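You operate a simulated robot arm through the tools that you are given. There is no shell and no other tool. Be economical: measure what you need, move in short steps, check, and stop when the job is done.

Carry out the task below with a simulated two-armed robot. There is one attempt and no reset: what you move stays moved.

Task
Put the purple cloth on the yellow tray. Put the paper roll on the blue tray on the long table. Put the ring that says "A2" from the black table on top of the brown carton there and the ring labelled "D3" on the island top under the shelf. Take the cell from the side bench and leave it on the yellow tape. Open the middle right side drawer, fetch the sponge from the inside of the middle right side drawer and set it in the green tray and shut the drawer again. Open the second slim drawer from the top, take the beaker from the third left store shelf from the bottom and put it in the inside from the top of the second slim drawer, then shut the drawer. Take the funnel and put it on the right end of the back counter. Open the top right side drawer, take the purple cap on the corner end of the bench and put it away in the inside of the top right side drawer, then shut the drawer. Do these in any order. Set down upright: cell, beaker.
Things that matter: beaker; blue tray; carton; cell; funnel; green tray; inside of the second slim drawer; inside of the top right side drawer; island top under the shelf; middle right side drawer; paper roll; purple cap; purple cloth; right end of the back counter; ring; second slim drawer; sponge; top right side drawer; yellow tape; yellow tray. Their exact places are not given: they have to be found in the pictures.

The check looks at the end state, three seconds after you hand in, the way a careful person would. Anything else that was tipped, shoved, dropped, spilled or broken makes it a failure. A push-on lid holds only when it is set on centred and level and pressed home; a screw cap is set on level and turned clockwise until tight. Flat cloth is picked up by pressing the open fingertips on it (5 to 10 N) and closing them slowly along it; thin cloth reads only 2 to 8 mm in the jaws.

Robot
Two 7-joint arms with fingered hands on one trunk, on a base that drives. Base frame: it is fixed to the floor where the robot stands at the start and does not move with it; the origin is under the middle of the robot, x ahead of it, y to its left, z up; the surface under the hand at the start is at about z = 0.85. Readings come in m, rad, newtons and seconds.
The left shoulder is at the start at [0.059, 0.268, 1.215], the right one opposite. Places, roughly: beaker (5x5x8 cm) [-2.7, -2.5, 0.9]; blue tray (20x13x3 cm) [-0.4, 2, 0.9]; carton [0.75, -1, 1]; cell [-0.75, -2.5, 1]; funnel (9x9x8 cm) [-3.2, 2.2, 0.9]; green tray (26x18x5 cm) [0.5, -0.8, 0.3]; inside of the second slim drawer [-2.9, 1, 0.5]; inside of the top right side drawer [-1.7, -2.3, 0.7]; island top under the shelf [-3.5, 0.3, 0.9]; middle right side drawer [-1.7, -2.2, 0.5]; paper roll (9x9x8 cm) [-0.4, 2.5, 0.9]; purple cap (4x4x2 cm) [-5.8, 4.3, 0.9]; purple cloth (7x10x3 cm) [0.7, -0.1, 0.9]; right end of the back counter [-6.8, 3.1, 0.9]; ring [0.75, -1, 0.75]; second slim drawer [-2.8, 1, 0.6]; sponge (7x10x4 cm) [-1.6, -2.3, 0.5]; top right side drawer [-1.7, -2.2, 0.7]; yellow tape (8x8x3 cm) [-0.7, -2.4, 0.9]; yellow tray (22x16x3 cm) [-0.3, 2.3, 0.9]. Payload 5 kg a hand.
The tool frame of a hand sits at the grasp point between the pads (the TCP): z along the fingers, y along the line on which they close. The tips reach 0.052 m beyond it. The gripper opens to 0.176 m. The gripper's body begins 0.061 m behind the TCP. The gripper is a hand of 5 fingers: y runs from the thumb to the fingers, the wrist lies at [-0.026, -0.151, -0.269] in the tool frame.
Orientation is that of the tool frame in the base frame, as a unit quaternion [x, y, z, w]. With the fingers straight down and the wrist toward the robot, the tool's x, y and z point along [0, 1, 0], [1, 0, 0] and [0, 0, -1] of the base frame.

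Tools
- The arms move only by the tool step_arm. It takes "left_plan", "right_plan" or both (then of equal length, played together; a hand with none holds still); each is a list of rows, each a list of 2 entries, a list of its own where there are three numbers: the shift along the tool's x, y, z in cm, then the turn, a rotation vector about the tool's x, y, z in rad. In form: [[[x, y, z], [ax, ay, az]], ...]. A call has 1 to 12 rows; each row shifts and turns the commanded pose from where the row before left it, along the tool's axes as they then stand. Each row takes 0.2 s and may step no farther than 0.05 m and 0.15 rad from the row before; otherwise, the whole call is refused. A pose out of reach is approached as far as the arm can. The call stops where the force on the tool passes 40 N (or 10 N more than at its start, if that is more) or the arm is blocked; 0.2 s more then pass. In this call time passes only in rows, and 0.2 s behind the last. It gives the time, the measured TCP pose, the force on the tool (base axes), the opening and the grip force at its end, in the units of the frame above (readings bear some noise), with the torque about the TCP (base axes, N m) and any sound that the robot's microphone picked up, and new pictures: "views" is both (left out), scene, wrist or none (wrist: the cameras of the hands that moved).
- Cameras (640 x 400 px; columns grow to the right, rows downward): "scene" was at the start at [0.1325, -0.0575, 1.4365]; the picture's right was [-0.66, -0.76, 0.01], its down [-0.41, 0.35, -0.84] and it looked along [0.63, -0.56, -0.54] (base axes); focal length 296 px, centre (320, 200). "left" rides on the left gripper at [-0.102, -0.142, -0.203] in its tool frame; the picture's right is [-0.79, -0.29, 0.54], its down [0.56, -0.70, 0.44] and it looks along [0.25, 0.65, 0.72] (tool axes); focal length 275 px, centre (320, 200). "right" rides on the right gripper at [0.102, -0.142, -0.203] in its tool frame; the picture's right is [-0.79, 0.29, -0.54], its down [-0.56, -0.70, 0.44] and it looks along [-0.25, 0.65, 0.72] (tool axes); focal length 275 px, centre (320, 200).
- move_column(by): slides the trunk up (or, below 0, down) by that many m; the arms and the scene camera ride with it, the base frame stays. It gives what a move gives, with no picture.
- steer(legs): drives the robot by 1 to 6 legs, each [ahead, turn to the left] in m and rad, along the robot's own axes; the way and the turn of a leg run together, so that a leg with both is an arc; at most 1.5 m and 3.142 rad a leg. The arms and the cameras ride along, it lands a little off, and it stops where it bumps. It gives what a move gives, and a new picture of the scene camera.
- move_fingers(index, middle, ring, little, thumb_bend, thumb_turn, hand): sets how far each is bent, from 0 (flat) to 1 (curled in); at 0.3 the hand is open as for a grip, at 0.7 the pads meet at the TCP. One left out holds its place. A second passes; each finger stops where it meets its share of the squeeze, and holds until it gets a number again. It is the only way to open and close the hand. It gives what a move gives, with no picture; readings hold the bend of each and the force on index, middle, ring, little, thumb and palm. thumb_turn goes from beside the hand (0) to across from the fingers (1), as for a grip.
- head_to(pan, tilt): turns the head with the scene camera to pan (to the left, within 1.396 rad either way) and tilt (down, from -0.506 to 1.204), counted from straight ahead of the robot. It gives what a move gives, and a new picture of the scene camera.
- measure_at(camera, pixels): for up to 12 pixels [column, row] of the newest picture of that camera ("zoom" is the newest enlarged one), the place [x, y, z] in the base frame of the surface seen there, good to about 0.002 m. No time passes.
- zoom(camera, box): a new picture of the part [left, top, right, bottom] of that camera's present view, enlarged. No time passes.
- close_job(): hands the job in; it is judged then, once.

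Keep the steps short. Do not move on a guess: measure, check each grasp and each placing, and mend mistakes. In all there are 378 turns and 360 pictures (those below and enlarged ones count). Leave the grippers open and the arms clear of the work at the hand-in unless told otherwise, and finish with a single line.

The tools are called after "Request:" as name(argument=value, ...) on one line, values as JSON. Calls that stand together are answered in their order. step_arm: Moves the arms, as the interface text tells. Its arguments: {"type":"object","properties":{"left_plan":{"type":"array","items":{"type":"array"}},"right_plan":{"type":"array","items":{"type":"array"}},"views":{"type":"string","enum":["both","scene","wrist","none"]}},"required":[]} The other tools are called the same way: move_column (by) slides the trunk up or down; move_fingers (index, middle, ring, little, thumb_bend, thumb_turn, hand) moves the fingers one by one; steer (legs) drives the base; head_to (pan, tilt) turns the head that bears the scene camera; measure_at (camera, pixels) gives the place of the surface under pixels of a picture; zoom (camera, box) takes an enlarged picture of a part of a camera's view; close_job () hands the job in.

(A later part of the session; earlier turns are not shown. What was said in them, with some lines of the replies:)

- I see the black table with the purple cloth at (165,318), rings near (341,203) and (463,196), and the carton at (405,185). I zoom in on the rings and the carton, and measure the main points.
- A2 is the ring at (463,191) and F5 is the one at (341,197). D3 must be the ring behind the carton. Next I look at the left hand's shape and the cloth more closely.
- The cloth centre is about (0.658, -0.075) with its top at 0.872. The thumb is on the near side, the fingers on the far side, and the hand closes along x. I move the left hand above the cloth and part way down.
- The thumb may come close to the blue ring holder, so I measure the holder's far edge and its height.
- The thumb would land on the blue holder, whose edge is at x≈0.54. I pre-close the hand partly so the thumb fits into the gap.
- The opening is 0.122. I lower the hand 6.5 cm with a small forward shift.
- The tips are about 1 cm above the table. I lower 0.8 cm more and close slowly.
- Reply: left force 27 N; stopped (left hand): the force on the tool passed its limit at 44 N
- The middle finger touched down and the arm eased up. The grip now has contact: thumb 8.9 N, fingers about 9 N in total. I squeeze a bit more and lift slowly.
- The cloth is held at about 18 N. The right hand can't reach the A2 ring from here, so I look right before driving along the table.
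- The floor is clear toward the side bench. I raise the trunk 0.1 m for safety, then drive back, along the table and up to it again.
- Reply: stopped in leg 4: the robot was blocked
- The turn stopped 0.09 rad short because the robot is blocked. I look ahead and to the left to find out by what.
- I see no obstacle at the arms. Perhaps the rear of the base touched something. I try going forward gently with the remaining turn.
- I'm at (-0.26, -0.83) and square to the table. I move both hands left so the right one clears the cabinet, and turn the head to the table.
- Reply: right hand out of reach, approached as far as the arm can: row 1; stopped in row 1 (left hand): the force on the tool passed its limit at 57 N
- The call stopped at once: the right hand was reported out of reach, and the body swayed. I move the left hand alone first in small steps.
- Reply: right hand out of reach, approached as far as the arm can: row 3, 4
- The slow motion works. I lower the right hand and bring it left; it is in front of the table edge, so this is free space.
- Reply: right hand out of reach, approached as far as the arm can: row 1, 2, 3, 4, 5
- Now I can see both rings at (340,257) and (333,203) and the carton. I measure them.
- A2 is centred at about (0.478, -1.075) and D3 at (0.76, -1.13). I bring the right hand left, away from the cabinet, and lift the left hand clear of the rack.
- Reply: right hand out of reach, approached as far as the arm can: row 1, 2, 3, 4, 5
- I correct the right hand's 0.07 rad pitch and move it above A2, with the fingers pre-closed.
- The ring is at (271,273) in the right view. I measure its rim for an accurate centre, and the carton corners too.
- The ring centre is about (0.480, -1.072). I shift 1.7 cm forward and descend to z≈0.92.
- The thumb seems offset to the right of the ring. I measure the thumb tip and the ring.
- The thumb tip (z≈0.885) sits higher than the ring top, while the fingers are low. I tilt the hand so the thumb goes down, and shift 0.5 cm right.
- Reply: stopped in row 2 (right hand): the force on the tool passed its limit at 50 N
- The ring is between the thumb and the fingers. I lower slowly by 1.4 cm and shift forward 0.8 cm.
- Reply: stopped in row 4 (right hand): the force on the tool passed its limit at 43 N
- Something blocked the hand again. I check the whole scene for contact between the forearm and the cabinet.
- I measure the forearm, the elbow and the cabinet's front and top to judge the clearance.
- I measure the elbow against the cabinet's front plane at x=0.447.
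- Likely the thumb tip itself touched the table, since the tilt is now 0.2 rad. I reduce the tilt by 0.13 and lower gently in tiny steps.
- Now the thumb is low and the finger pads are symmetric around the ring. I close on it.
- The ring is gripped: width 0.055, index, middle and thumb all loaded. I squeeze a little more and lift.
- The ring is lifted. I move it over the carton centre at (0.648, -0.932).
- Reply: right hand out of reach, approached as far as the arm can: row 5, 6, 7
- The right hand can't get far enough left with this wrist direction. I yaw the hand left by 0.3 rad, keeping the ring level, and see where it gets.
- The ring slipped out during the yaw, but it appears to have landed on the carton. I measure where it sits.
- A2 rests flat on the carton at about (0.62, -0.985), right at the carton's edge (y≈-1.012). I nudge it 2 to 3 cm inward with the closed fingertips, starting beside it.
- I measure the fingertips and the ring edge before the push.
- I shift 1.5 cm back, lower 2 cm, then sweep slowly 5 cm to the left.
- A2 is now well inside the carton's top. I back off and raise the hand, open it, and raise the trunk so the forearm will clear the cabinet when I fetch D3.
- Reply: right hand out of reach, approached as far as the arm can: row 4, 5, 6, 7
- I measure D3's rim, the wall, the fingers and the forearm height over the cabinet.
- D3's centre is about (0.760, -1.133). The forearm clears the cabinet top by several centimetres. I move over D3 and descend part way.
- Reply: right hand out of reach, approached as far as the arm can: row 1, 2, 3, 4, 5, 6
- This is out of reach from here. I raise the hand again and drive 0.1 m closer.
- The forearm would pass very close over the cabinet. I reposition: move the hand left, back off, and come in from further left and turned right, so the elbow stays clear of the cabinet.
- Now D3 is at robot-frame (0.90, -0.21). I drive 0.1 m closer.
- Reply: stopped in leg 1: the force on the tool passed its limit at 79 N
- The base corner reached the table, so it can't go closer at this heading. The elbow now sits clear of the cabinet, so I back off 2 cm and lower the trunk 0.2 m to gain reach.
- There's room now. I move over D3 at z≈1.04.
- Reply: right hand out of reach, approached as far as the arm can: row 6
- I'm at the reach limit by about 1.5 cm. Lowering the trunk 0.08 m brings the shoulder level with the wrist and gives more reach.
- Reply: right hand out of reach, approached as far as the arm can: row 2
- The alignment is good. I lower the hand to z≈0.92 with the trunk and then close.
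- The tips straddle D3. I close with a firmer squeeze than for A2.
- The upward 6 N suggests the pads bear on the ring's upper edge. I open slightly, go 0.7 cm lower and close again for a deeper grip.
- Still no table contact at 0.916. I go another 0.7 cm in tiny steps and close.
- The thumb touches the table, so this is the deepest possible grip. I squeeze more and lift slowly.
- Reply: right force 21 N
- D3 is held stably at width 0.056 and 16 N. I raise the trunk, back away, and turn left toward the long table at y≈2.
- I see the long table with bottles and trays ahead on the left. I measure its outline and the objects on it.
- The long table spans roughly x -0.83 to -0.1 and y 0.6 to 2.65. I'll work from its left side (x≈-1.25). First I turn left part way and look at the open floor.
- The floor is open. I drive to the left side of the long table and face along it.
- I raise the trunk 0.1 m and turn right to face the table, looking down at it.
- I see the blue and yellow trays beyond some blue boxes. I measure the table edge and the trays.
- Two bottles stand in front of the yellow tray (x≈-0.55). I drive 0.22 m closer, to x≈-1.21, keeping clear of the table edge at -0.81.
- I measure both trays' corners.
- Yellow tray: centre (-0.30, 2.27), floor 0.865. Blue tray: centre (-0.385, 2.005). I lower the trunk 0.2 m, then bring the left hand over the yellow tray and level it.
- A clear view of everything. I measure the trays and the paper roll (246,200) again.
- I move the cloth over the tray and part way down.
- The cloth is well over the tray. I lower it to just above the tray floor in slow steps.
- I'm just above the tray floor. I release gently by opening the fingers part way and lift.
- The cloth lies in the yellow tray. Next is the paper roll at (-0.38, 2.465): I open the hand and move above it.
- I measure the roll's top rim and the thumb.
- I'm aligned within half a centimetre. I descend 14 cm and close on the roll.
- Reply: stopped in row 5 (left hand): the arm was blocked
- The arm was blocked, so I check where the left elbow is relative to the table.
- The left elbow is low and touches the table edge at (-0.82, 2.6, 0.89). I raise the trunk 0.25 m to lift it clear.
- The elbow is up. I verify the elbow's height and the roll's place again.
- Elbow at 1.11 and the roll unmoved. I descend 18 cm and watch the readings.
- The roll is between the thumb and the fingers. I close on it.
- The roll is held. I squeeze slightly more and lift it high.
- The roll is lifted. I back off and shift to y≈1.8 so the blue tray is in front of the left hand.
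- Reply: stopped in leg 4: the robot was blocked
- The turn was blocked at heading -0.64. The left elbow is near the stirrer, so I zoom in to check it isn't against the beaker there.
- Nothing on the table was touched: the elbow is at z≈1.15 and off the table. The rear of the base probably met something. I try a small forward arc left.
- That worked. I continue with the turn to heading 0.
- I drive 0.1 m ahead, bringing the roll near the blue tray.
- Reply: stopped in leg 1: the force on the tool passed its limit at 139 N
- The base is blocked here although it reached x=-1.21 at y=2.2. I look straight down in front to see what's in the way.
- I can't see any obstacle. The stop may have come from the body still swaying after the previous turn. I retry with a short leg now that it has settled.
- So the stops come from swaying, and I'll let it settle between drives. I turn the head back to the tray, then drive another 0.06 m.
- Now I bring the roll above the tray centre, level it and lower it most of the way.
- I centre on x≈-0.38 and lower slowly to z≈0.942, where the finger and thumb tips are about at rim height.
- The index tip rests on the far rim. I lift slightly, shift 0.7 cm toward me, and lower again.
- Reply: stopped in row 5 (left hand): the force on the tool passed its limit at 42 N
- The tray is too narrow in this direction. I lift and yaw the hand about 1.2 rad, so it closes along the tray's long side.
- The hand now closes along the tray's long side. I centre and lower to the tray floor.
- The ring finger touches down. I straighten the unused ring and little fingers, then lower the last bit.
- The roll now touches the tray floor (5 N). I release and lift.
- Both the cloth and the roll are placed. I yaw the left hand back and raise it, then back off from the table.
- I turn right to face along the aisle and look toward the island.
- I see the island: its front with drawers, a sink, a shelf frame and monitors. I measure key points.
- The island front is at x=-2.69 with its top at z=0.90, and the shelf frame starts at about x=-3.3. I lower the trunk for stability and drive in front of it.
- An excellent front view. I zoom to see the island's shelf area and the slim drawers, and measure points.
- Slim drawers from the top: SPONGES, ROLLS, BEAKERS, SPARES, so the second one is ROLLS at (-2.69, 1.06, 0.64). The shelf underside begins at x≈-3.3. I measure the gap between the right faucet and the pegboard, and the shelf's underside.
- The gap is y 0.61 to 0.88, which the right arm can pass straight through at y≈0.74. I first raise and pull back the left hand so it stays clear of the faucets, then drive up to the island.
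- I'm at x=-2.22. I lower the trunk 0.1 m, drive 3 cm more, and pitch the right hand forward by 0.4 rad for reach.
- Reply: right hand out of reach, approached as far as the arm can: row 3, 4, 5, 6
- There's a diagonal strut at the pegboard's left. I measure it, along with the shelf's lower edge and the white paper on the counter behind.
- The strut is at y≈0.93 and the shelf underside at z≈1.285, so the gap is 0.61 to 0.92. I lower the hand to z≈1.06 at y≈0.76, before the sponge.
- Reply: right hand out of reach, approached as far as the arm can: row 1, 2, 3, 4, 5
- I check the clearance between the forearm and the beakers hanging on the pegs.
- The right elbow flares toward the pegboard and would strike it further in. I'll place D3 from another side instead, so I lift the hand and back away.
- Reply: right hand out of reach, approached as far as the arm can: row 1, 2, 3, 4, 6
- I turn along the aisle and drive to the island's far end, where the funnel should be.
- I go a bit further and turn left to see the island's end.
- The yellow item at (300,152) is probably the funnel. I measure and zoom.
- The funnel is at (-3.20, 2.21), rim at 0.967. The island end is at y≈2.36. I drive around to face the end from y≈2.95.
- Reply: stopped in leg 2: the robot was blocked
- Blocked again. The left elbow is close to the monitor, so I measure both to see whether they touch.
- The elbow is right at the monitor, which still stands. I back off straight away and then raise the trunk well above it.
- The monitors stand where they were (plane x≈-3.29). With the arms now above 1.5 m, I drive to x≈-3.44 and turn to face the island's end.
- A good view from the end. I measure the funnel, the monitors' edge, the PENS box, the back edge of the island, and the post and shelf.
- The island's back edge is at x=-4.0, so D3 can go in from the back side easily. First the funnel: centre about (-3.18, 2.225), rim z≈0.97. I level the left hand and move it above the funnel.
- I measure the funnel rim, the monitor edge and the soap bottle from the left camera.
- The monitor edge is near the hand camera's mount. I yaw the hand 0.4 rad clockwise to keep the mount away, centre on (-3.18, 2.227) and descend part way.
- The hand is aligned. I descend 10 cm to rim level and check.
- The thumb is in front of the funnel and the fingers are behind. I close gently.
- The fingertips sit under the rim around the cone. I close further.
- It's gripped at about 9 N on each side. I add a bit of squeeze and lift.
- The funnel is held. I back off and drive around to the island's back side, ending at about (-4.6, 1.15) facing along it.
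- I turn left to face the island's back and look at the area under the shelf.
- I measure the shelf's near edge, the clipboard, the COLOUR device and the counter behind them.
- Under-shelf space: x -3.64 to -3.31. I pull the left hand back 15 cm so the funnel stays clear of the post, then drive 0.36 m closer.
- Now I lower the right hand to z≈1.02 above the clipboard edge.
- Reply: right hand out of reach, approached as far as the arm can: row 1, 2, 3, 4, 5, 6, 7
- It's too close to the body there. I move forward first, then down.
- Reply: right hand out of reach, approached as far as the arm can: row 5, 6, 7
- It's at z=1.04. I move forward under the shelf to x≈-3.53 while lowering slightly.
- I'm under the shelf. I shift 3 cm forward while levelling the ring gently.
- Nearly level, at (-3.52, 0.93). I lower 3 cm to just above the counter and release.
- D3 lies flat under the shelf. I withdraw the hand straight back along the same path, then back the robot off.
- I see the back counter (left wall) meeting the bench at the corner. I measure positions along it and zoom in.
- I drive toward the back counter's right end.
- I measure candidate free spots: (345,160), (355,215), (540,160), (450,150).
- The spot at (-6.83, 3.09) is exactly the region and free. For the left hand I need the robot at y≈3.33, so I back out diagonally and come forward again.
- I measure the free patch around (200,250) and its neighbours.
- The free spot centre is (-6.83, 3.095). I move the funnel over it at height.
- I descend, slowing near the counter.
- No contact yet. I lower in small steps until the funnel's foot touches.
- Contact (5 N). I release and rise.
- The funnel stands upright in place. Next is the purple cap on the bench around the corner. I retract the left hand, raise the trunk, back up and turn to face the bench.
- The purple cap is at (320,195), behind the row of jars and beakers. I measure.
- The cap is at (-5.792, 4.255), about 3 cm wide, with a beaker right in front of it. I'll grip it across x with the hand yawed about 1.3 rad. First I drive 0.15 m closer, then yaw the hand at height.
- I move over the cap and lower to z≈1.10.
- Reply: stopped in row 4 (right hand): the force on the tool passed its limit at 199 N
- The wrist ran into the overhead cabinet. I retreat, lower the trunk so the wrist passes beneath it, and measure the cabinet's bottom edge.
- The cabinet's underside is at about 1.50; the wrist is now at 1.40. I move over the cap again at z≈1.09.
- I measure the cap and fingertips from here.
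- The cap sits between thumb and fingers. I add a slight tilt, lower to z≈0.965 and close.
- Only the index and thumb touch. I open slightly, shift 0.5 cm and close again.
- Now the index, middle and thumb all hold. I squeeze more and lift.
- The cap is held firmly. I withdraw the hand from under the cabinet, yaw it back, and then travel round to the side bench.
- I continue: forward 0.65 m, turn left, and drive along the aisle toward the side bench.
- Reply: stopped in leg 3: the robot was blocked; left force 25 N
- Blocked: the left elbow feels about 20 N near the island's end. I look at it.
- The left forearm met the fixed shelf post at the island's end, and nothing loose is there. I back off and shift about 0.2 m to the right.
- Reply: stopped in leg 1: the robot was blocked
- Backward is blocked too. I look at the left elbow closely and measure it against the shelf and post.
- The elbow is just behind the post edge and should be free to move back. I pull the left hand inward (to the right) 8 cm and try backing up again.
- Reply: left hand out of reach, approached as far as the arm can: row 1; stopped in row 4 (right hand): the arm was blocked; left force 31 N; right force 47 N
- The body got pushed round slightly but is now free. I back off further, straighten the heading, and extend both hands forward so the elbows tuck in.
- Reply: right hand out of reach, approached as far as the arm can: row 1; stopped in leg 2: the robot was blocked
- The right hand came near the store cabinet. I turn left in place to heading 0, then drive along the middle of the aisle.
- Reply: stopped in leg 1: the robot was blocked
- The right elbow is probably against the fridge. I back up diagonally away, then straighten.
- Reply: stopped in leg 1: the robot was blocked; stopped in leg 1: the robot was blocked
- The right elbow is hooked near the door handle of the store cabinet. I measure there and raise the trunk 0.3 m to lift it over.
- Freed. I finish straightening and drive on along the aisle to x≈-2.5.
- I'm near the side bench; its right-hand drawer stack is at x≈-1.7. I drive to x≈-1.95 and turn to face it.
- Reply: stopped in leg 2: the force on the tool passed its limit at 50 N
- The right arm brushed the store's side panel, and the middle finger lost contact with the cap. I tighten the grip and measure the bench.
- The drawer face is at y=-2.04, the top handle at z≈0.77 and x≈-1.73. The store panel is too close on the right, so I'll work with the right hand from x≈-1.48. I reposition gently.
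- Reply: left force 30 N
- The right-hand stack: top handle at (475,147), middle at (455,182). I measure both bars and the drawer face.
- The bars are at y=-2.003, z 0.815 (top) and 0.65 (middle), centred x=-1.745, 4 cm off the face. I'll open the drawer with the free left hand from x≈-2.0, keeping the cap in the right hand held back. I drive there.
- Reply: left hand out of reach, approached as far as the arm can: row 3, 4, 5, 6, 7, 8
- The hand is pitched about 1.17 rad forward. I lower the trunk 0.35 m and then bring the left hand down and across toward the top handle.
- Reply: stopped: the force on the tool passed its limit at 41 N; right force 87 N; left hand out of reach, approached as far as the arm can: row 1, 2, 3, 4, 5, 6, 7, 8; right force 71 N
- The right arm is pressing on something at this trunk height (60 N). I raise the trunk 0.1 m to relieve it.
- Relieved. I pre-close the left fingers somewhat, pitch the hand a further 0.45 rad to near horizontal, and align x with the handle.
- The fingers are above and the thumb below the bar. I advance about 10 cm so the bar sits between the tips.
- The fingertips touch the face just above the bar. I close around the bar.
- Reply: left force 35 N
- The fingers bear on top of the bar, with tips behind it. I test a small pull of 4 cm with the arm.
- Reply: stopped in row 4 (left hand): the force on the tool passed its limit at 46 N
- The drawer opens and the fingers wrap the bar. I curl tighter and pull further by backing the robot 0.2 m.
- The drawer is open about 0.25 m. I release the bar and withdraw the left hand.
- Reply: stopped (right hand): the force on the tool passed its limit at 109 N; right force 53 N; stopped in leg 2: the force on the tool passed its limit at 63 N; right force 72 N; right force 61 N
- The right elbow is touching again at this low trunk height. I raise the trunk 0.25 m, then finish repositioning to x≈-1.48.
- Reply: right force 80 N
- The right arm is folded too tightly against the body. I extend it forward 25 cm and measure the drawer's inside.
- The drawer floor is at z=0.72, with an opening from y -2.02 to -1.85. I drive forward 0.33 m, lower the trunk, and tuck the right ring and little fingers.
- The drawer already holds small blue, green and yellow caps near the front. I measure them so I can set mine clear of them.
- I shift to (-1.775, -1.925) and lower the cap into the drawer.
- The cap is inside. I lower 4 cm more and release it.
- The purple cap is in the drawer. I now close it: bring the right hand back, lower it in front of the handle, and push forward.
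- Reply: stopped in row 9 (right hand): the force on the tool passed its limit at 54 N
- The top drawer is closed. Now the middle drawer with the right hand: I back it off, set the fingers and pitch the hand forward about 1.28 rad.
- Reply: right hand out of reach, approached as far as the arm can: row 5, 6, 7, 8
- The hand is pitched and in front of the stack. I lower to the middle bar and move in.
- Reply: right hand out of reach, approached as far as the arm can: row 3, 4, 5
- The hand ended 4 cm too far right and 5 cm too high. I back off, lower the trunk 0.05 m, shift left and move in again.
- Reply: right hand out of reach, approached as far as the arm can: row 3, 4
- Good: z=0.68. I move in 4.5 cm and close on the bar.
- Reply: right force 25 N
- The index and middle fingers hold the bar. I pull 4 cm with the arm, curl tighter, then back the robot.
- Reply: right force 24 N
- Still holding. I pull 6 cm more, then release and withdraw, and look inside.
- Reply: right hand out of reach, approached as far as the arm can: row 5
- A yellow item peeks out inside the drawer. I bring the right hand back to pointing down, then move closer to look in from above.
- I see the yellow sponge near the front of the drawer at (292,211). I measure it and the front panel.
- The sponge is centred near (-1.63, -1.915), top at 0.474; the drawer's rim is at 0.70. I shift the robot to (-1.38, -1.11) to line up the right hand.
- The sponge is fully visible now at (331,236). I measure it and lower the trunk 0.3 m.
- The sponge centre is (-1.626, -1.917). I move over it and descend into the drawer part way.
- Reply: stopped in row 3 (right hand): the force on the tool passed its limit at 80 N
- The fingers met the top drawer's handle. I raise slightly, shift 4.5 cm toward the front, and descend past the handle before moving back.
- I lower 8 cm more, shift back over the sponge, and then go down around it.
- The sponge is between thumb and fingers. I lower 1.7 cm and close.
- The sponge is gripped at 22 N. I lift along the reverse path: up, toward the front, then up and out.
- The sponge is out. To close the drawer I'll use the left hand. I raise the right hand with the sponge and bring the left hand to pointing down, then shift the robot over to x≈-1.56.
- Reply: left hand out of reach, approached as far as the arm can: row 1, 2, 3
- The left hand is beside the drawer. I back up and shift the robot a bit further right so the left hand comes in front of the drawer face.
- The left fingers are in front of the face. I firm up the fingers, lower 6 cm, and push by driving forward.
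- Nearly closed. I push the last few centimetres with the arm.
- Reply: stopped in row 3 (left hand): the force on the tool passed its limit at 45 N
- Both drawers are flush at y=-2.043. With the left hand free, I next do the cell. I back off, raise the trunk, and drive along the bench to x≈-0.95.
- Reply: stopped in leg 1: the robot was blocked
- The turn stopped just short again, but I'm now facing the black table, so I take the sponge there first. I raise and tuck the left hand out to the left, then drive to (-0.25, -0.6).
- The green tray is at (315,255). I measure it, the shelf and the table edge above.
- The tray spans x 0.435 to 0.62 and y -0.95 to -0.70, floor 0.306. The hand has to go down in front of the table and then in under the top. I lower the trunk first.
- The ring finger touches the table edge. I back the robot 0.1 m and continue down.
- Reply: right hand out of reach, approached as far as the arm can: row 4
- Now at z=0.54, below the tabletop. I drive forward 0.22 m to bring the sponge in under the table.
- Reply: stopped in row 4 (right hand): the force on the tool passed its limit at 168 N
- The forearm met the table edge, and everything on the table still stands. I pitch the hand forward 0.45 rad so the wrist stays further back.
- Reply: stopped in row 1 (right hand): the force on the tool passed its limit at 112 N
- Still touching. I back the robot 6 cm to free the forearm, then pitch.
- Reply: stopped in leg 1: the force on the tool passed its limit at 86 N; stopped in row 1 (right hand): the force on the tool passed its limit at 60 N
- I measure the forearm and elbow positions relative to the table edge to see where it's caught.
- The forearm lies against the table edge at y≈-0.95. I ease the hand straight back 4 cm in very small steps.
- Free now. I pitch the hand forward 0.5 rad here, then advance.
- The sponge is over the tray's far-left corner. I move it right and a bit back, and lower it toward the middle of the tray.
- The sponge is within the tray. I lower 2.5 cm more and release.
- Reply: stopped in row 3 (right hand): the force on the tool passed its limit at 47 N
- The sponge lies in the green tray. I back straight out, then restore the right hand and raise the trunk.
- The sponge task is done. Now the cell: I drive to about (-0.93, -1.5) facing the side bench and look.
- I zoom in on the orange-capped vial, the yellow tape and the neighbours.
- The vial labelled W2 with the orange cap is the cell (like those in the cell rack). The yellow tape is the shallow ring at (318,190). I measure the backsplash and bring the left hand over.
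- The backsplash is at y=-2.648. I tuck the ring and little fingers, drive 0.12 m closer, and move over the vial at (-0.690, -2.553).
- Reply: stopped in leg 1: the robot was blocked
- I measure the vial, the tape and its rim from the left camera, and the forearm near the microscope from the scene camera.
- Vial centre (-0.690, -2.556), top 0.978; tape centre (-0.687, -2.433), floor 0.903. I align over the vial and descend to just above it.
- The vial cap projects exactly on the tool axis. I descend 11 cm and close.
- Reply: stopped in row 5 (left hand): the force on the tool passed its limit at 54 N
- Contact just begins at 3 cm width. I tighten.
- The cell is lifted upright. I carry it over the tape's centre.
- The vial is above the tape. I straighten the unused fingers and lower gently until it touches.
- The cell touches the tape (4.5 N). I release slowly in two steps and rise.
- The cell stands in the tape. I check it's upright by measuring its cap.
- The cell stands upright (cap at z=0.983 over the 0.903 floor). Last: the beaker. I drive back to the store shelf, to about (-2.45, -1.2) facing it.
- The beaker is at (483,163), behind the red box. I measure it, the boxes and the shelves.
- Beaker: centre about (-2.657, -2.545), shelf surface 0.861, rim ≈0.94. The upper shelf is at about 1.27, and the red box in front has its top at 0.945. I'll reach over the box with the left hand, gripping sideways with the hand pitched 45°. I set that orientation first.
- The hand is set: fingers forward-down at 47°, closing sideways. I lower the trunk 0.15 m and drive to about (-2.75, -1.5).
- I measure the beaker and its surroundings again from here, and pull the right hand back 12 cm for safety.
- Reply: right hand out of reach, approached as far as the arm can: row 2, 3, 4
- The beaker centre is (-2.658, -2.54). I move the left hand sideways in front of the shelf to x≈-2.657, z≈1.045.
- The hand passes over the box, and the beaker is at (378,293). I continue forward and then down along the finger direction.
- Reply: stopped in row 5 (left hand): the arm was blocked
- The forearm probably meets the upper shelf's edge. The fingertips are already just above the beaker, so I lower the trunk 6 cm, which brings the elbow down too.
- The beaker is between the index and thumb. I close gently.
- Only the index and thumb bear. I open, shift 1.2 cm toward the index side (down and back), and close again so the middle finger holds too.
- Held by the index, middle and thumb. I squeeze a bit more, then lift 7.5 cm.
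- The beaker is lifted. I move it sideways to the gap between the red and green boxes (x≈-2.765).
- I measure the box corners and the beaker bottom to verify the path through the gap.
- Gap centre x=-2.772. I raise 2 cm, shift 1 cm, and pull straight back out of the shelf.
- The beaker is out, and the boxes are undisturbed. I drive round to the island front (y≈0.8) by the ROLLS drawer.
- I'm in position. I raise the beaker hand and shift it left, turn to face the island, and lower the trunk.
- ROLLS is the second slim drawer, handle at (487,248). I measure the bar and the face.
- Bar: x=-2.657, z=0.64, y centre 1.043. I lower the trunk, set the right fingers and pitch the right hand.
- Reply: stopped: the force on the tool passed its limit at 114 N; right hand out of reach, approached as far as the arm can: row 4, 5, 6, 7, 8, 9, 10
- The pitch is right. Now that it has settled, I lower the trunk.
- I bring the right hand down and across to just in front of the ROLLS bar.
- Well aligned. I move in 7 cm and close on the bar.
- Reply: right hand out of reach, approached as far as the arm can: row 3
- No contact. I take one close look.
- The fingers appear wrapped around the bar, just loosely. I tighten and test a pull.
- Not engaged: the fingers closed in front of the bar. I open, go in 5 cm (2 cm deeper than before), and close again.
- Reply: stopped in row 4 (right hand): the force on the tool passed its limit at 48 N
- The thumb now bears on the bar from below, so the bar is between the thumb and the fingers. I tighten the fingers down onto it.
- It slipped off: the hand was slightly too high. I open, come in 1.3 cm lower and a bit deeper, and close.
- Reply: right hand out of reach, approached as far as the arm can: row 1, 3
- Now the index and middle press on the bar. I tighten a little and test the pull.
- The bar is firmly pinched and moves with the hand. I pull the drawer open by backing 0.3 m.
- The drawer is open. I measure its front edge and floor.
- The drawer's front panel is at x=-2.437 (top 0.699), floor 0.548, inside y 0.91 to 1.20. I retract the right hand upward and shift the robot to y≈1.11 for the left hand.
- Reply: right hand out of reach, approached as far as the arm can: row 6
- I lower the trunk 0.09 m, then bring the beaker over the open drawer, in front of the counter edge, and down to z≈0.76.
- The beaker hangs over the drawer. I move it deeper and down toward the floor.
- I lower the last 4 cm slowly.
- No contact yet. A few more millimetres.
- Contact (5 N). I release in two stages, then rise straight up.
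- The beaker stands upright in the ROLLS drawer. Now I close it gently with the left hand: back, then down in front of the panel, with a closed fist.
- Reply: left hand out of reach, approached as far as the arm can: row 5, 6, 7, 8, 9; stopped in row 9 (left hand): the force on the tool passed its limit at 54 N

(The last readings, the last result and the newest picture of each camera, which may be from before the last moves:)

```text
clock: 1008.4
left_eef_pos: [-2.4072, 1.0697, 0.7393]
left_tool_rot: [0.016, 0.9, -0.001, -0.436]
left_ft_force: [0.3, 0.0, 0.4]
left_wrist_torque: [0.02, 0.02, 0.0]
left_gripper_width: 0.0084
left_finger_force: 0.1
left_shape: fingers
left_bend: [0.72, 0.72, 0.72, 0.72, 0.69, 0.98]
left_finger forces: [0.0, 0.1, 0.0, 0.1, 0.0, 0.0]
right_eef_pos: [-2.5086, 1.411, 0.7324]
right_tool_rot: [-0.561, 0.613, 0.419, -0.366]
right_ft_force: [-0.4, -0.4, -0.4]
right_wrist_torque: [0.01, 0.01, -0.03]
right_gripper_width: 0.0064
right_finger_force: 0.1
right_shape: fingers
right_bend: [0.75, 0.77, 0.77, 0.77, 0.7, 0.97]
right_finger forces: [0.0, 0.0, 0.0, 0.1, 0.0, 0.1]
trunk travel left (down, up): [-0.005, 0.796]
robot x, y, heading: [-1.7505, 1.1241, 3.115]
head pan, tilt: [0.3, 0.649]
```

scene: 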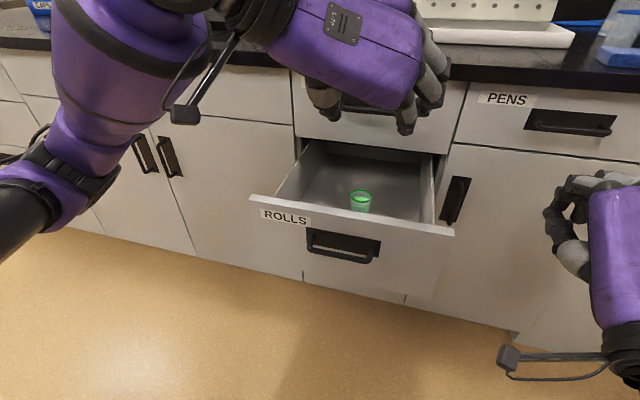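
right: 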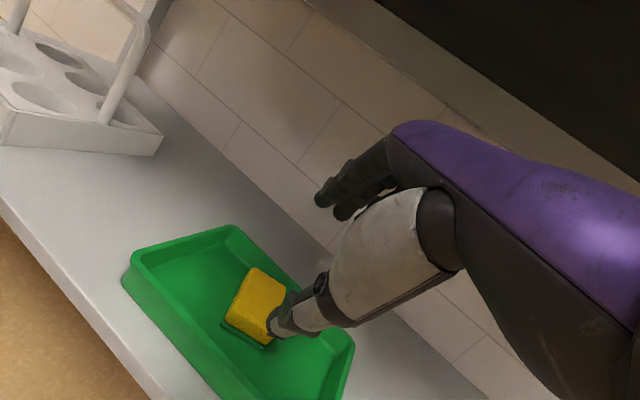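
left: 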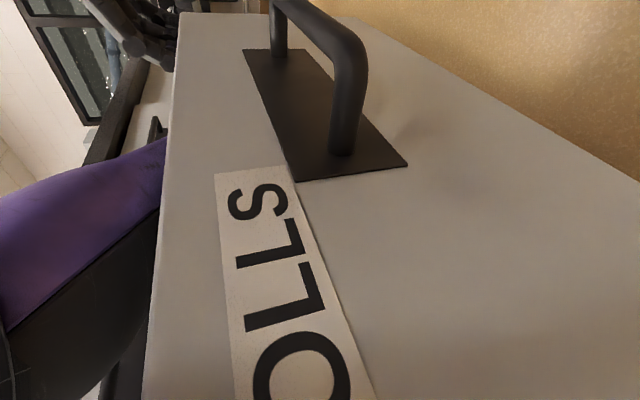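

The fingertips met the panel's top edge. I raise 4 cm, back the robot 0.12 m, and lower in front of the panel.

Request:
step_arm(left_plan=[[[1, 0, -0.8], [0, 0, 0]], [[2, 0, -1.6], [0, 0, 0]], [[0, 0, 0], [0, 0, 0]]], views="none")

Request:
steer(legs=[[-0.12, 0]])

Request:
step_arm(left_plan=[[[-1.5, 0, 1.5], [0, 0, 0]], [[-2.5, 0, 2.3], [0, 0, 0]], [[-2.5, 0, 2.3], [0, 0, 0]], [[-2.5, 0, 2.3], [0, 0, 0]], [[-1.5, 0, 1.3], [0, 0, 0]]], views="none")

```text
clock: 1009.2
left_eef_pos: [-2.4104, 1.0733, 0.7788]
left_tool_rot: [0.018, 0.9, -0.002, -0.436]
left_ft_force: [0.4, 0.8, 0.3]
left_wrist_torque: [0.01, -0.01, 0.05]
left_gripper_width: 0.0086
left_finger_force: 0.1
left_shape: fingers
left_bend: [0.72, 0.72, 0.72, 0.72, 0.69, 0.97]
left_finger forces: [0.0, 0.0, 0.0, 0.1, 0.0, 0.0]
left hand out of reach, approached as far as the arm can: row 1
right_eef_pos: [-2.5086, 1.4117, 0.7316]
right_tool_rot: [-0.562, 0.612, 0.418, -0.367]
right_ft_force: [0.2, -0.2, -0.2]
right_wrist_torque: [0.0, 0.01, 0.07]
right_gripper_width: 0.0062
right_finger_force: 0.1
right_shape: fingers
right_bend: [0.75, 0.77, 0.77, 0.77, 0.7, 0.97]
right_finger forces: [0.0, 0.1, 0.0, 0.0, 0.0, 0.0]
trunk travel left (down, up): [-0.005, 0.796]
robot x, y, heading: [-1.7532, 1.1249, 3.111]
head pan, tilt: [0.3, 0.649]
```

```text
clock: 1010.6
left_eef_pos: [-2.2903, 1.0676, 0.7804]
left_tool_rot: [0.016, 0.899, -0.002, -0.437]
left_ft_force: [-0.3, 0.0, 0.6]
left_wrist_torque: [0.01, -0.01, 0.0]
left_gripper_width: 0.0086
left_finger_force: 0.2
left_shape: fingers
left_bend: [0.72, 0.72, 0.72, 0.72, 0.69, 0.97]
left_finger forces: [0.0, 0.0, 0.0, 0.0, 0.0, 0.0]
right_eef_pos: [-2.3926, 1.397, 0.7275]
right_tool_rot: [-0.561, 0.608, 0.418, -0.376]
right_ft_force: [0.6, -0.4, 0.4]
right_wrist_torque: [0.0, 0.04, -0.01]
right_gripper_width: 0.0064
right_finger_force: 0.1
right_shape: fingers
right_bend: [0.75, 0.77, 0.77, 0.77, 0.7, 0.97]
right_finger forces: [0.0, 0.0, 0.0, 0.0, 0.0, 0.0]
trunk travel left (down, up): [-0.005, 0.796]
robot x, y, heading: [-1.6312, 1.1225, 3.113]
head pan, tilt: [0.3, 0.649]
```

scene: 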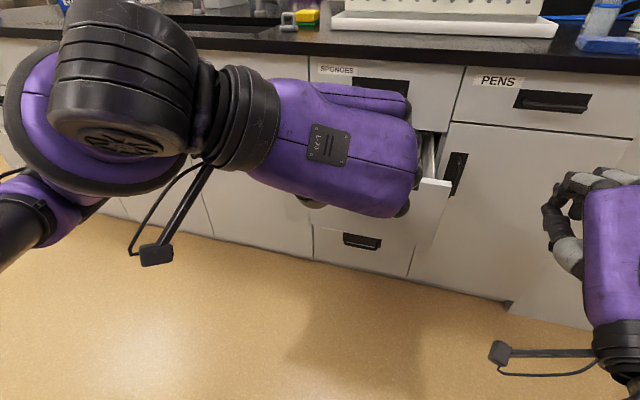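

```text
clock: 1011.8
left_eef_pos: [-2.3094, 1.0722, 0.6541]
left_tool_rot: [0.016, 0.897, -0.002, -0.442]
left_ft_force: [-0.9, 0.3, 0.2]
left_wrist_torque: [-0.02, -0.06, 0.01]
left_gripper_width: 0.0083
left_finger_force: 0.1
left_shape: fingers
left_bend: [0.72, 0.72, 0.72, 0.72, 0.69, 0.97]
left_finger forces: [0.0, 0.0, 0.1, 0.1, 0.0, 0.1]
left hand out of reach, approached as far as the arm can: row 1, 2, 3
right_eef_pos: [-2.3855, 1.3971, 0.7383]
right_tool_rot: [-0.556, 0.606, 0.425, -0.379]
right_ft_force: [0.5, -0.3, -0.6]
right_wrist_torque: [-0.01, -0.02, -0.01]
right_gripper_width: 0.0065
right_finger_force: 0.1
right_shape: fingers
right_bend: [0.75, 0.77, 0.77, 0.77, 0.7, 0.97]
right_finger forces: [0.0, 0.1, 0.0, 0.1, 0.0, 0.1]
trunk travel left (down, up): [-0.005, 0.796]
robot x, y, heading: [-1.6312, 1.1241, 3.115]
head pan, tilt: [0.3, 0.649]
```

In front of the panel now. I push forward slowly with the arm.

Request:
step_arm(left_plan=[[[0.7, 0, 0.9], [0, 0, 0]], [[0.8, 0, 1], [0, 0, 0]], [[0.8, 0, 1], [0, 0, 0]], [[0.8, 0, 1], [0, 0, 0]], [[0.8, 0, 1], [0, 0, 0]], [[0.8, 0, 1], [0, 0, 0]], [[0.8, 0, 1], [0, 0, 0]], [[0.8, 0, 1], [0, 0, 0]], [[0.8, 0, 1], [0, 0, 0]], [[0.8, 0, 1], [0, 0, 0]], [[0.8, 0, 1], [0, 0, 0]], [[0.8, 0, 1], [0, 0, 0]]], views="none")

Request:
step_arm(left_plan=[[[0.7, 0, 0.9], [0, 0, 0]], [[0.8, 0, 1], [0, 0, 0]], [[0.8, 0, 1], [0, 0, 0]], [[0.8, 0, 1], [0, 0, 0]], [[0.8, 0, 1], [0, 0, 0]], [[0.8, 0, 1], [0, 0, 0]], [[0.8, 0, 1], [0, 0, 0]], [[0.8, 0, 1], [0, 0, 0]], [[0.8, 0, 1], [0, 0, 0]], [[0.8, 0, 1], [0, 0, 0]], [[0.8, 0, 1], [0, 0, 0]], [[0.8, 0, 1], [0, 0, 0]]], views="scene")

```text
clock: 1014.4
left_eef_pos: [-2.4612, 1.076, 0.6529]
left_tool_rot: [0.015, 0.897, -0.002, -0.442]
left_ft_force: [0.1, -0.1, -0.6]
left_wrist_torque: [-0.01, 0.06, 0.03]
left_gripper_width: 0.0085
left_finger_force: 0.1
left_shape: fingers
left_bend: [0.72, 0.72, 0.72, 0.72, 0.69, 0.97]
left_finger forces: [0.1, 0.1, 0.0, 0.0, 0.1, 0.0]
right_eef_pos: [-2.3845, 1.3988, 0.738]
right_tool_rot: [-0.556, 0.607, 0.425, -0.378]
right_ft_force: [-0.6, 0.4, -0.1]
right_wrist_torque: [-0.01, 0.01, 0.0]
right_gripper_width: 0.0063
right_finger_force: 0.0
right_shape: fingers
right_bend: [0.75, 0.77, 0.77, 0.77, 0.7, 0.97]
right_finger forces: [0.0, 0.0, 0.1, 0.1, 0.0, 0.0]
trunk travel left (down, up): [-0.005, 0.796]
robot x, y, heading: [-1.6322, 1.1243, 3.112]
head pan, tilt: [0.3, 0.649]
```

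```text
clock: 1017.0
left_eef_pos: [-2.6119, 1.081, 0.6579]
left_tool_rot: [0.016, 0.896, -0.001, -0.444]
left_ft_force: [0.6, -0.3, -0.2]
left_wrist_torque: [0.01, -0.02, 0.02]
left_gripper_width: 0.0087
left_finger_force: 0.9
left_shape: fingers
left_bend: [0.72, 0.72, 0.72, 0.72, 0.69, 0.97]
left_finger forces: [0.0, 0.9, 0.0, 0.0, 0.0, 0.0]
right_eef_pos: [-2.3852, 1.3985, 0.7375]
right_tool_rot: [-0.556, 0.606, 0.425, -0.379]
right_ft_force: [-0.2, 0.2, 0.4]
right_wrist_torque: [0.0, -0.05, 0.0]
right_gripper_width: 0.0062
right_finger_force: 0.0
right_shape: fingers
right_bend: [0.75, 0.77, 0.77, 0.77, 0.7, 0.97]
right_finger forces: [0.1, 0.1, 0.0, 0.0, 0.0, 0.0]
trunk travel left (down, up): [-0.005, 0.796]
robot x, y, heading: [-1.6327, 1.1239, 3.117]
head pan, tilt: [0.3, 0.649]
```

scene: 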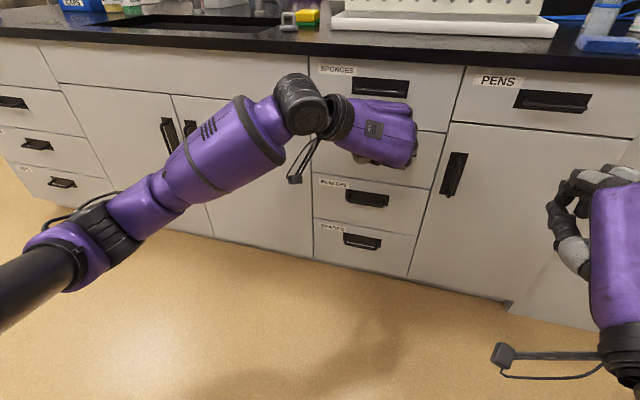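

Almost flush. I push the last bit until it resists.

Request:
step_arm(left_plan=[[[0.6, 0, 0.8], [0, 0, 0]], [[0.6, 0, 0.8], [0, 0, 0]], [[0.6, 0, 0.8], [0, 0, 0]], [[0.6, 0, 0.8], [0, 0, 0]], [[0.5, 0, 0.6], [0, 0, 0]]], views="none")

Request:
measure_at(camera="scene", pixels=[[325, 145], [430, 160], [425, 180], [330, 165], [340, 185]])

```text
clock: 1017.7
left_eef_pos: [-2.6186, 1.0842, 0.6651]
left_tool_rot: [0.019, 0.896, 0.0, -0.444]
left_ft_force: [13.0, -1.2, -9.6]
left_wrist_torque: [0.08, -0.88, -0.09]
left_gripper_width: 0.0088
left_finger_force: 9.6
left_shape: fingers
left_bend: [0.72, 0.72, 0.72, 0.72, 0.69, 0.97]
left_finger forces: [14.7, 0.0, 0.0, 0.1, 4.5, 0.0]
right_eef_pos: [-2.3855, 1.4033, 0.7483]
right_tool_rot: [-0.546, 0.607, 0.437, -0.378]
right_ft_force: [1.1, 0.4, 1.1]
right_wrist_torque: [0.01, -0.13, 0.11]
right_gripper_width: 0.0063
right_finger_force: 0.1
right_shape: fingers
right_bend: [0.75, 0.77, 0.77, 0.77, 0.7, 0.97]
right_finger forces: [0.1, 0.0, 0.1, 0.0, 0.1, 0.0]
trunk travel left (down, up): [-0.005, 0.796]
robot x, y, heading: [-1.6302, 1.1233, 3.114]
head pan, tilt: [0.3, 0.649]
stopped in row 3 (left hand): the force on the tool passed its limit at 48 N (the readings are from after the stop); the commanded pose is now the measured one
```

```text
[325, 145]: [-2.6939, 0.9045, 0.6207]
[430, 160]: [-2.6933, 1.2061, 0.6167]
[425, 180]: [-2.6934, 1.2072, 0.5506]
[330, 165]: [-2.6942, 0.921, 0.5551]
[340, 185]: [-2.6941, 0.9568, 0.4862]
```

The face is flush at x=-2.694. The fingertips may sit behind the bar, so I lift straight up first and then withdraw.

Request:
step_arm(left_plan=[[[0.8, 0, -0.6], [0, 0, 0]], [[1.6, 0, -1.2], [0, 0, 0]], [[1.6, 0, -1.2], [0, 0, 0]], [[1.2, 0, -0.9], [0, 0, 0]], [[-1, 0, -2], [0, 0, 0]], [[-2, 0, -3.5], [0, 0, 0]], [[-2, 0, -3.5], [0, 0, 0]], [[-1, 0, -4], [0, 0, 0]]], views="scene")

Request:
measure_at(camera="scene", pixels=[[325, 145], [430, 160], [425, 180], [330, 165], [340, 150], [400, 165]])

```text
clock: 1018.2
left_eef_pos: [-2.6068, 1.0826, 0.6973]
left_tool_rot: [0.019, 0.892, -0.001, -0.451]
left_ft_force: [2.3, 0.2, 8.5]
left_wrist_torque: [-0.14, -0.33, 0.06]
left_gripper_width: 0.0086
left_finger_force: 0.1
left_shape: fingers
left_bend: [0.72, 0.72, 0.72, 0.72, 0.69, 0.97]
left_finger forces: [0.1, 0.1, 0.1, 0.0, 0.0, 0.0]
right_eef_pos: [-2.3823, 1.4114, 0.7645]
right_tool_rot: [-0.535, 0.605, 0.45, -0.381]
right_ft_force: [2.8, 0.2, 5.3]
right_wrist_torque: [0.03, -0.51, 0.08]
right_gripper_width: 0.006
right_finger_force: 0.0
right_shape: fingers
right_bend: [0.75, 0.77, 0.77, 0.77, 0.7, 0.97]
right_finger forces: [0.0, 0.0, 0.1, 0.1, 0.0, 0.0]
trunk travel left (down, up): [-0.005, 0.796]
robot x, y, heading: [-1.6323, 1.1216, 3.114]
head pan, tilt: [0.3, 0.649]
stopped in row 2 (left hand): the force on the tool passed its limit at 46 N (the readings are from after the stop); the commanded pose is now the measured one
```

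scene: 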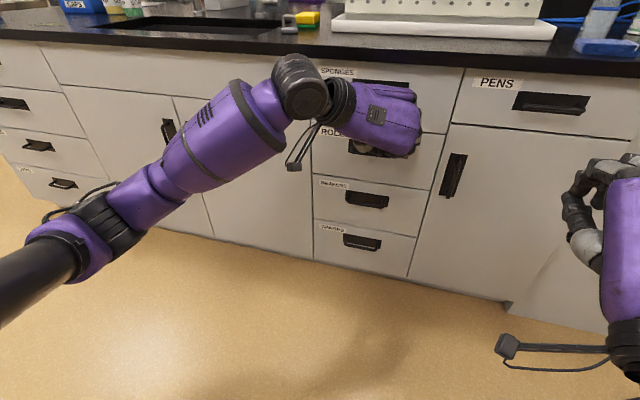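

```text
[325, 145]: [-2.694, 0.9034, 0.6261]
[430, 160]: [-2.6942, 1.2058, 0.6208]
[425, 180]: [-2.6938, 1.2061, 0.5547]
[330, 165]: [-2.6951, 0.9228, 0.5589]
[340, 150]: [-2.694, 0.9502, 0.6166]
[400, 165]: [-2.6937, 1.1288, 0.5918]
```

Upward met resistance (probably the SPONGES handle above). The tips are now above the ROLLS bar, so I back out in small steps.

Request:
step_arm(left_plan=[[[-0.5, 0, -0.7], [0, 0, 0]], [[-0.6, 0, -0.8], [0, 0, 0]], [[-0.9, 0, -1.2], [0, 0, 0]], [[-1.2, 0, -1.6], [0, 0, 0]], [[-1.8, 0, -2.4], [0, 0, 0]], [[-1.8, 0, -2.4], [0, 0, 0]], [[-1.8, 0, -2.4], [0, 0, 0]]], views="scene")

Request:
measure_at(camera="scene", pixels=[[325, 145], [430, 160], [425, 180], [330, 165], [340, 150], [400, 165]])

```text
clock: 1019.8
left_eef_pos: [-2.4655, 1.0789, 0.6847]
left_tool_rot: [0.019, 0.895, -0.004, -0.446]
left_ft_force: [-1.2, 0.0, 0.1]
left_wrist_torque: [0.02, -0.06, -0.01]
left_gripper_width: 0.0085
left_finger_force: 0.2
left_shape: fingers
left_bend: [0.72, 0.72, 0.72, 0.72, 0.69, 0.97]
left_finger forces: [0.0, 0.2, 0.0, 0.0, 0.0, 0.0]
right_eef_pos: [-2.3828, 1.4086, 0.7554]
right_tool_rot: [-0.537, 0.606, 0.448, -0.379]
right_ft_force: [-0.1, -0.5, 0.0]
right_wrist_torque: [0.0, 0.01, 0.05]
right_gripper_width: 0.0063
right_finger_force: 0.0
right_shape: fingers
right_bend: [0.75, 0.77, 0.77, 0.77, 0.7, 0.97]
right_finger forces: [0.0, 0.0, 0.0, 0.0, 0.0, 0.0]
trunk travel left (down, up): [-0.005, 0.796]
robot x, y, heading: [-1.6303, 1.1215, 3.118]
head pan, tilt: [0.3, 0.649]
```

scene: 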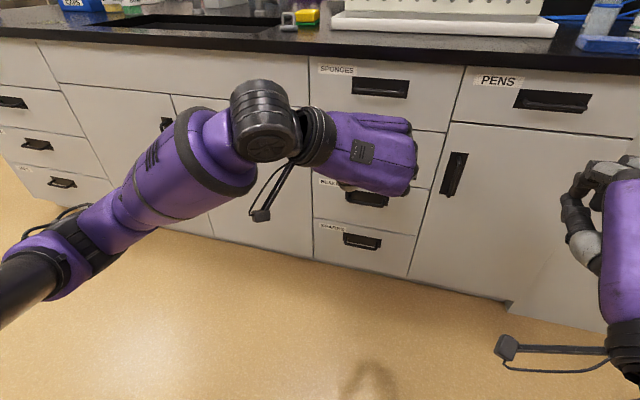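

```text
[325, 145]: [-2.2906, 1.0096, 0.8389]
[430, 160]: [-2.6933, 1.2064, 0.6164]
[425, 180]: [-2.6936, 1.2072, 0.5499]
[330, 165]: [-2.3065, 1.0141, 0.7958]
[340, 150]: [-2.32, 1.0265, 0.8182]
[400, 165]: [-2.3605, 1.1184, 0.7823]
```

The drawer stays closed (face at x=-2.693). I back away, raise the trunk and open both hands.

Request:
steer(legs=[[-0.3, 0]])

Request:
move_column(by=0.3)

Request:
move_fingers(hand="left", index=0.3, middle=0.3, ring=0.3, little=0.3, thumb_bend=0.3)

Request:
move_fingers(hand="right", index=0.3, middle=0.3, ring=0.3, little=0.3, thumb_bend=0.3)

```text
clock: 1022.4
left_eef_pos: [-2.1663, 1.073, 0.6858]
left_tool_rot: [0.02, 0.895, -0.002, -0.446]
left_ft_force: [-0.2, 0.0, 1.3]
left_wrist_torque: [-0.02, -0.05, -0.02]
left_gripper_width: 0.0078
left_finger_force: 0.0
left_shape: fingers
left_bend: [0.72, 0.72, 0.72, 0.72, 0.69, 0.97]
left_finger forces: [0.0, 0.0, 0.1, 0.0, 0.0, 0.0]
right_eef_pos: [-2.0839, 1.4029, 0.7577]
right_tool_rot: [-0.536, 0.607, 0.448, -0.378]
right_ft_force: [-0.5, 0.5, 0.2]
right_wrist_torque: [0.02, -0.02, 0.0]
right_gripper_width: 0.0064
right_finger_force: 0.2
right_shape: fingers
right_bend: [0.75, 0.77, 0.77, 0.77, 0.7, 0.97]
right_finger forces: [0.0, 0.0, 0.0, 0.0, 0.1, 0.1]
trunk travel left (down, up): [-0.005, 0.796]
robot x, y, heading: [-1.3282, 1.1142, 3.118]
head pan, tilt: [0.3, 0.649]
```

scene: 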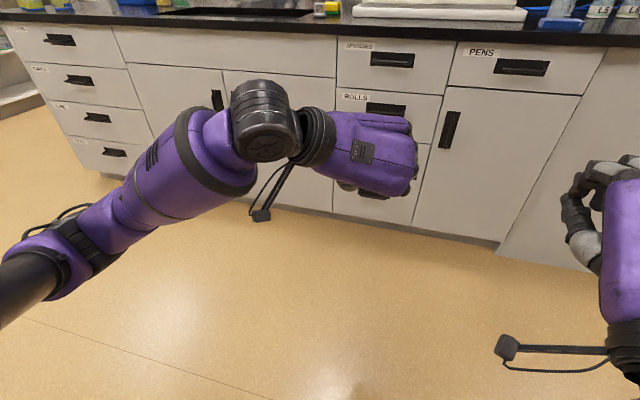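

```text
clock: 1025.3
left_eef_pos: [-2.1572, 1.0714, 0.9949]
left_tool_rot: [0.021, 0.892, -0.003, -0.451]
left_ft_force: [-0.2, 0.3, -0.2]
left_wrist_torque: [0.01, 0.02, 0.03]
left_gripper_width: 0.0085
left_finger_force: 0.0
left_shape: fingers
left_bend: [0.72, 0.72, 0.72, 0.72, 0.69, 0.97]
left_finger forces: [0.0, 0.1, 0.0, 0.0, 0.0, 0.1]
right_eef_pos: [-2.075, 1.4035, 1.0661]
right_tool_rot: [-0.533, 0.604, 0.452, -0.382]
right_ft_force: [0.4, 0.6, -0.4]
right_wrist_torque: [0.03, 0.05, 0.0]
right_gripper_width: 0.0065
right_finger_force: 0.1
right_shape: fingers
right_bend: [0.75, 0.77, 0.77, 0.77, 0.7, 0.97]
right_finger forces: [0.1, 0.0, 0.1, 0.0, 0.1, 0.1]
trunk travel left (down, up): [-0.305, 0.496]
robot x, y, heading: [-1.3295, 1.1139, 3.112]
head pan, tilt: [0.3, 0.649]
```

```text
clock: 1026.3
left_eef_pos: [-2.1582, 1.072, 0.996]
left_tool_rot: [0.02, 0.892, -0.002, -0.452]
left_ft_force: [0.5, 0.7, 0.6]
left_wrist_torque: [0.02, 0.0, -0.03]
left_gripper_width: 0.1864
left_finger_force: 0.0
left_shape: fingers
left_bend: [0.3, 0.3, 0.3, 0.3, 0.3, 0.97]
left_finger forces: [0.0, 0.1, 0.0, 0.1, 0.0, 0.1]
right_eef_pos: [-2.0763, 1.4033, 1.068]
right_tool_rot: [-0.533, 0.604, 0.453, -0.383]
right_ft_force: [-0.5, -0.7, -0.6]
right_wrist_torque: [0.0, 0.02, -0.03]
right_gripper_width: 0.0065
right_finger_force: 0.1
right_shape: fingers
right_bend: [0.75, 0.77, 0.77, 0.77, 0.7, 0.97]
right_finger forces: [0.1, 0.0, 0.1, 0.1, 0.0, 0.0]
trunk travel left (down, up): [-0.305, 0.496]
robot x, y, heading: [-1.3364, 1.1154, 3.111]
head pan, tilt: [0.3, 0.649]
```

```text
clock: 1027.3
left_eef_pos: [-2.1581, 1.0718, 0.9956]
left_tool_rot: [0.02, 0.892, -0.002, -0.452]
left_ft_force: [0.0, -0.3, 0.2]
left_wrist_torque: [0.0, 0.02, 0.02]
left_gripper_width: 0.1864
left_finger_force: 0.1
left_shape: fingers
left_bend: [0.3, 0.3, 0.3, 0.3, 0.3, 0.97]
left_finger forces: [0.0, 0.0, 0.1, 0.0, 0.0, 0.1]
right_eef_pos: [-2.0754, 1.4019, 1.068]
right_tool_rot: [-0.533, 0.604, 0.452, -0.382]
right_ft_force: [-0.4, 0.9, 0.3]
right_wrist_torque: [-0.01, -0.01, -0.02]
right_gripper_width: 0.1866
right_finger_force: 0.0
right_shape: fingers
right_bend: [0.3, 0.3, 0.3, 0.3, 0.3, 0.97]
right_finger forces: [0.0, 0.1, 0.1, 0.0, 0.0, 0.0]
trunk travel left (down, up): [-0.305, 0.496]
robot x, y, heading: [-1.3294, 1.1136, 3.111]
head pan, tilt: [0.3, 0.649]
```

All the tasks are done, the drawers are shut, the hands are open and the arms are clear. I hand the job in.

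Request:
close_job()

```text
The job is handed in.
```

I placed all the items and handed the job in; all three drawers are shut, but the arms bumped fixed furniture and a monitor on the way, and I did not look at the beaker again after shutting its drawer.
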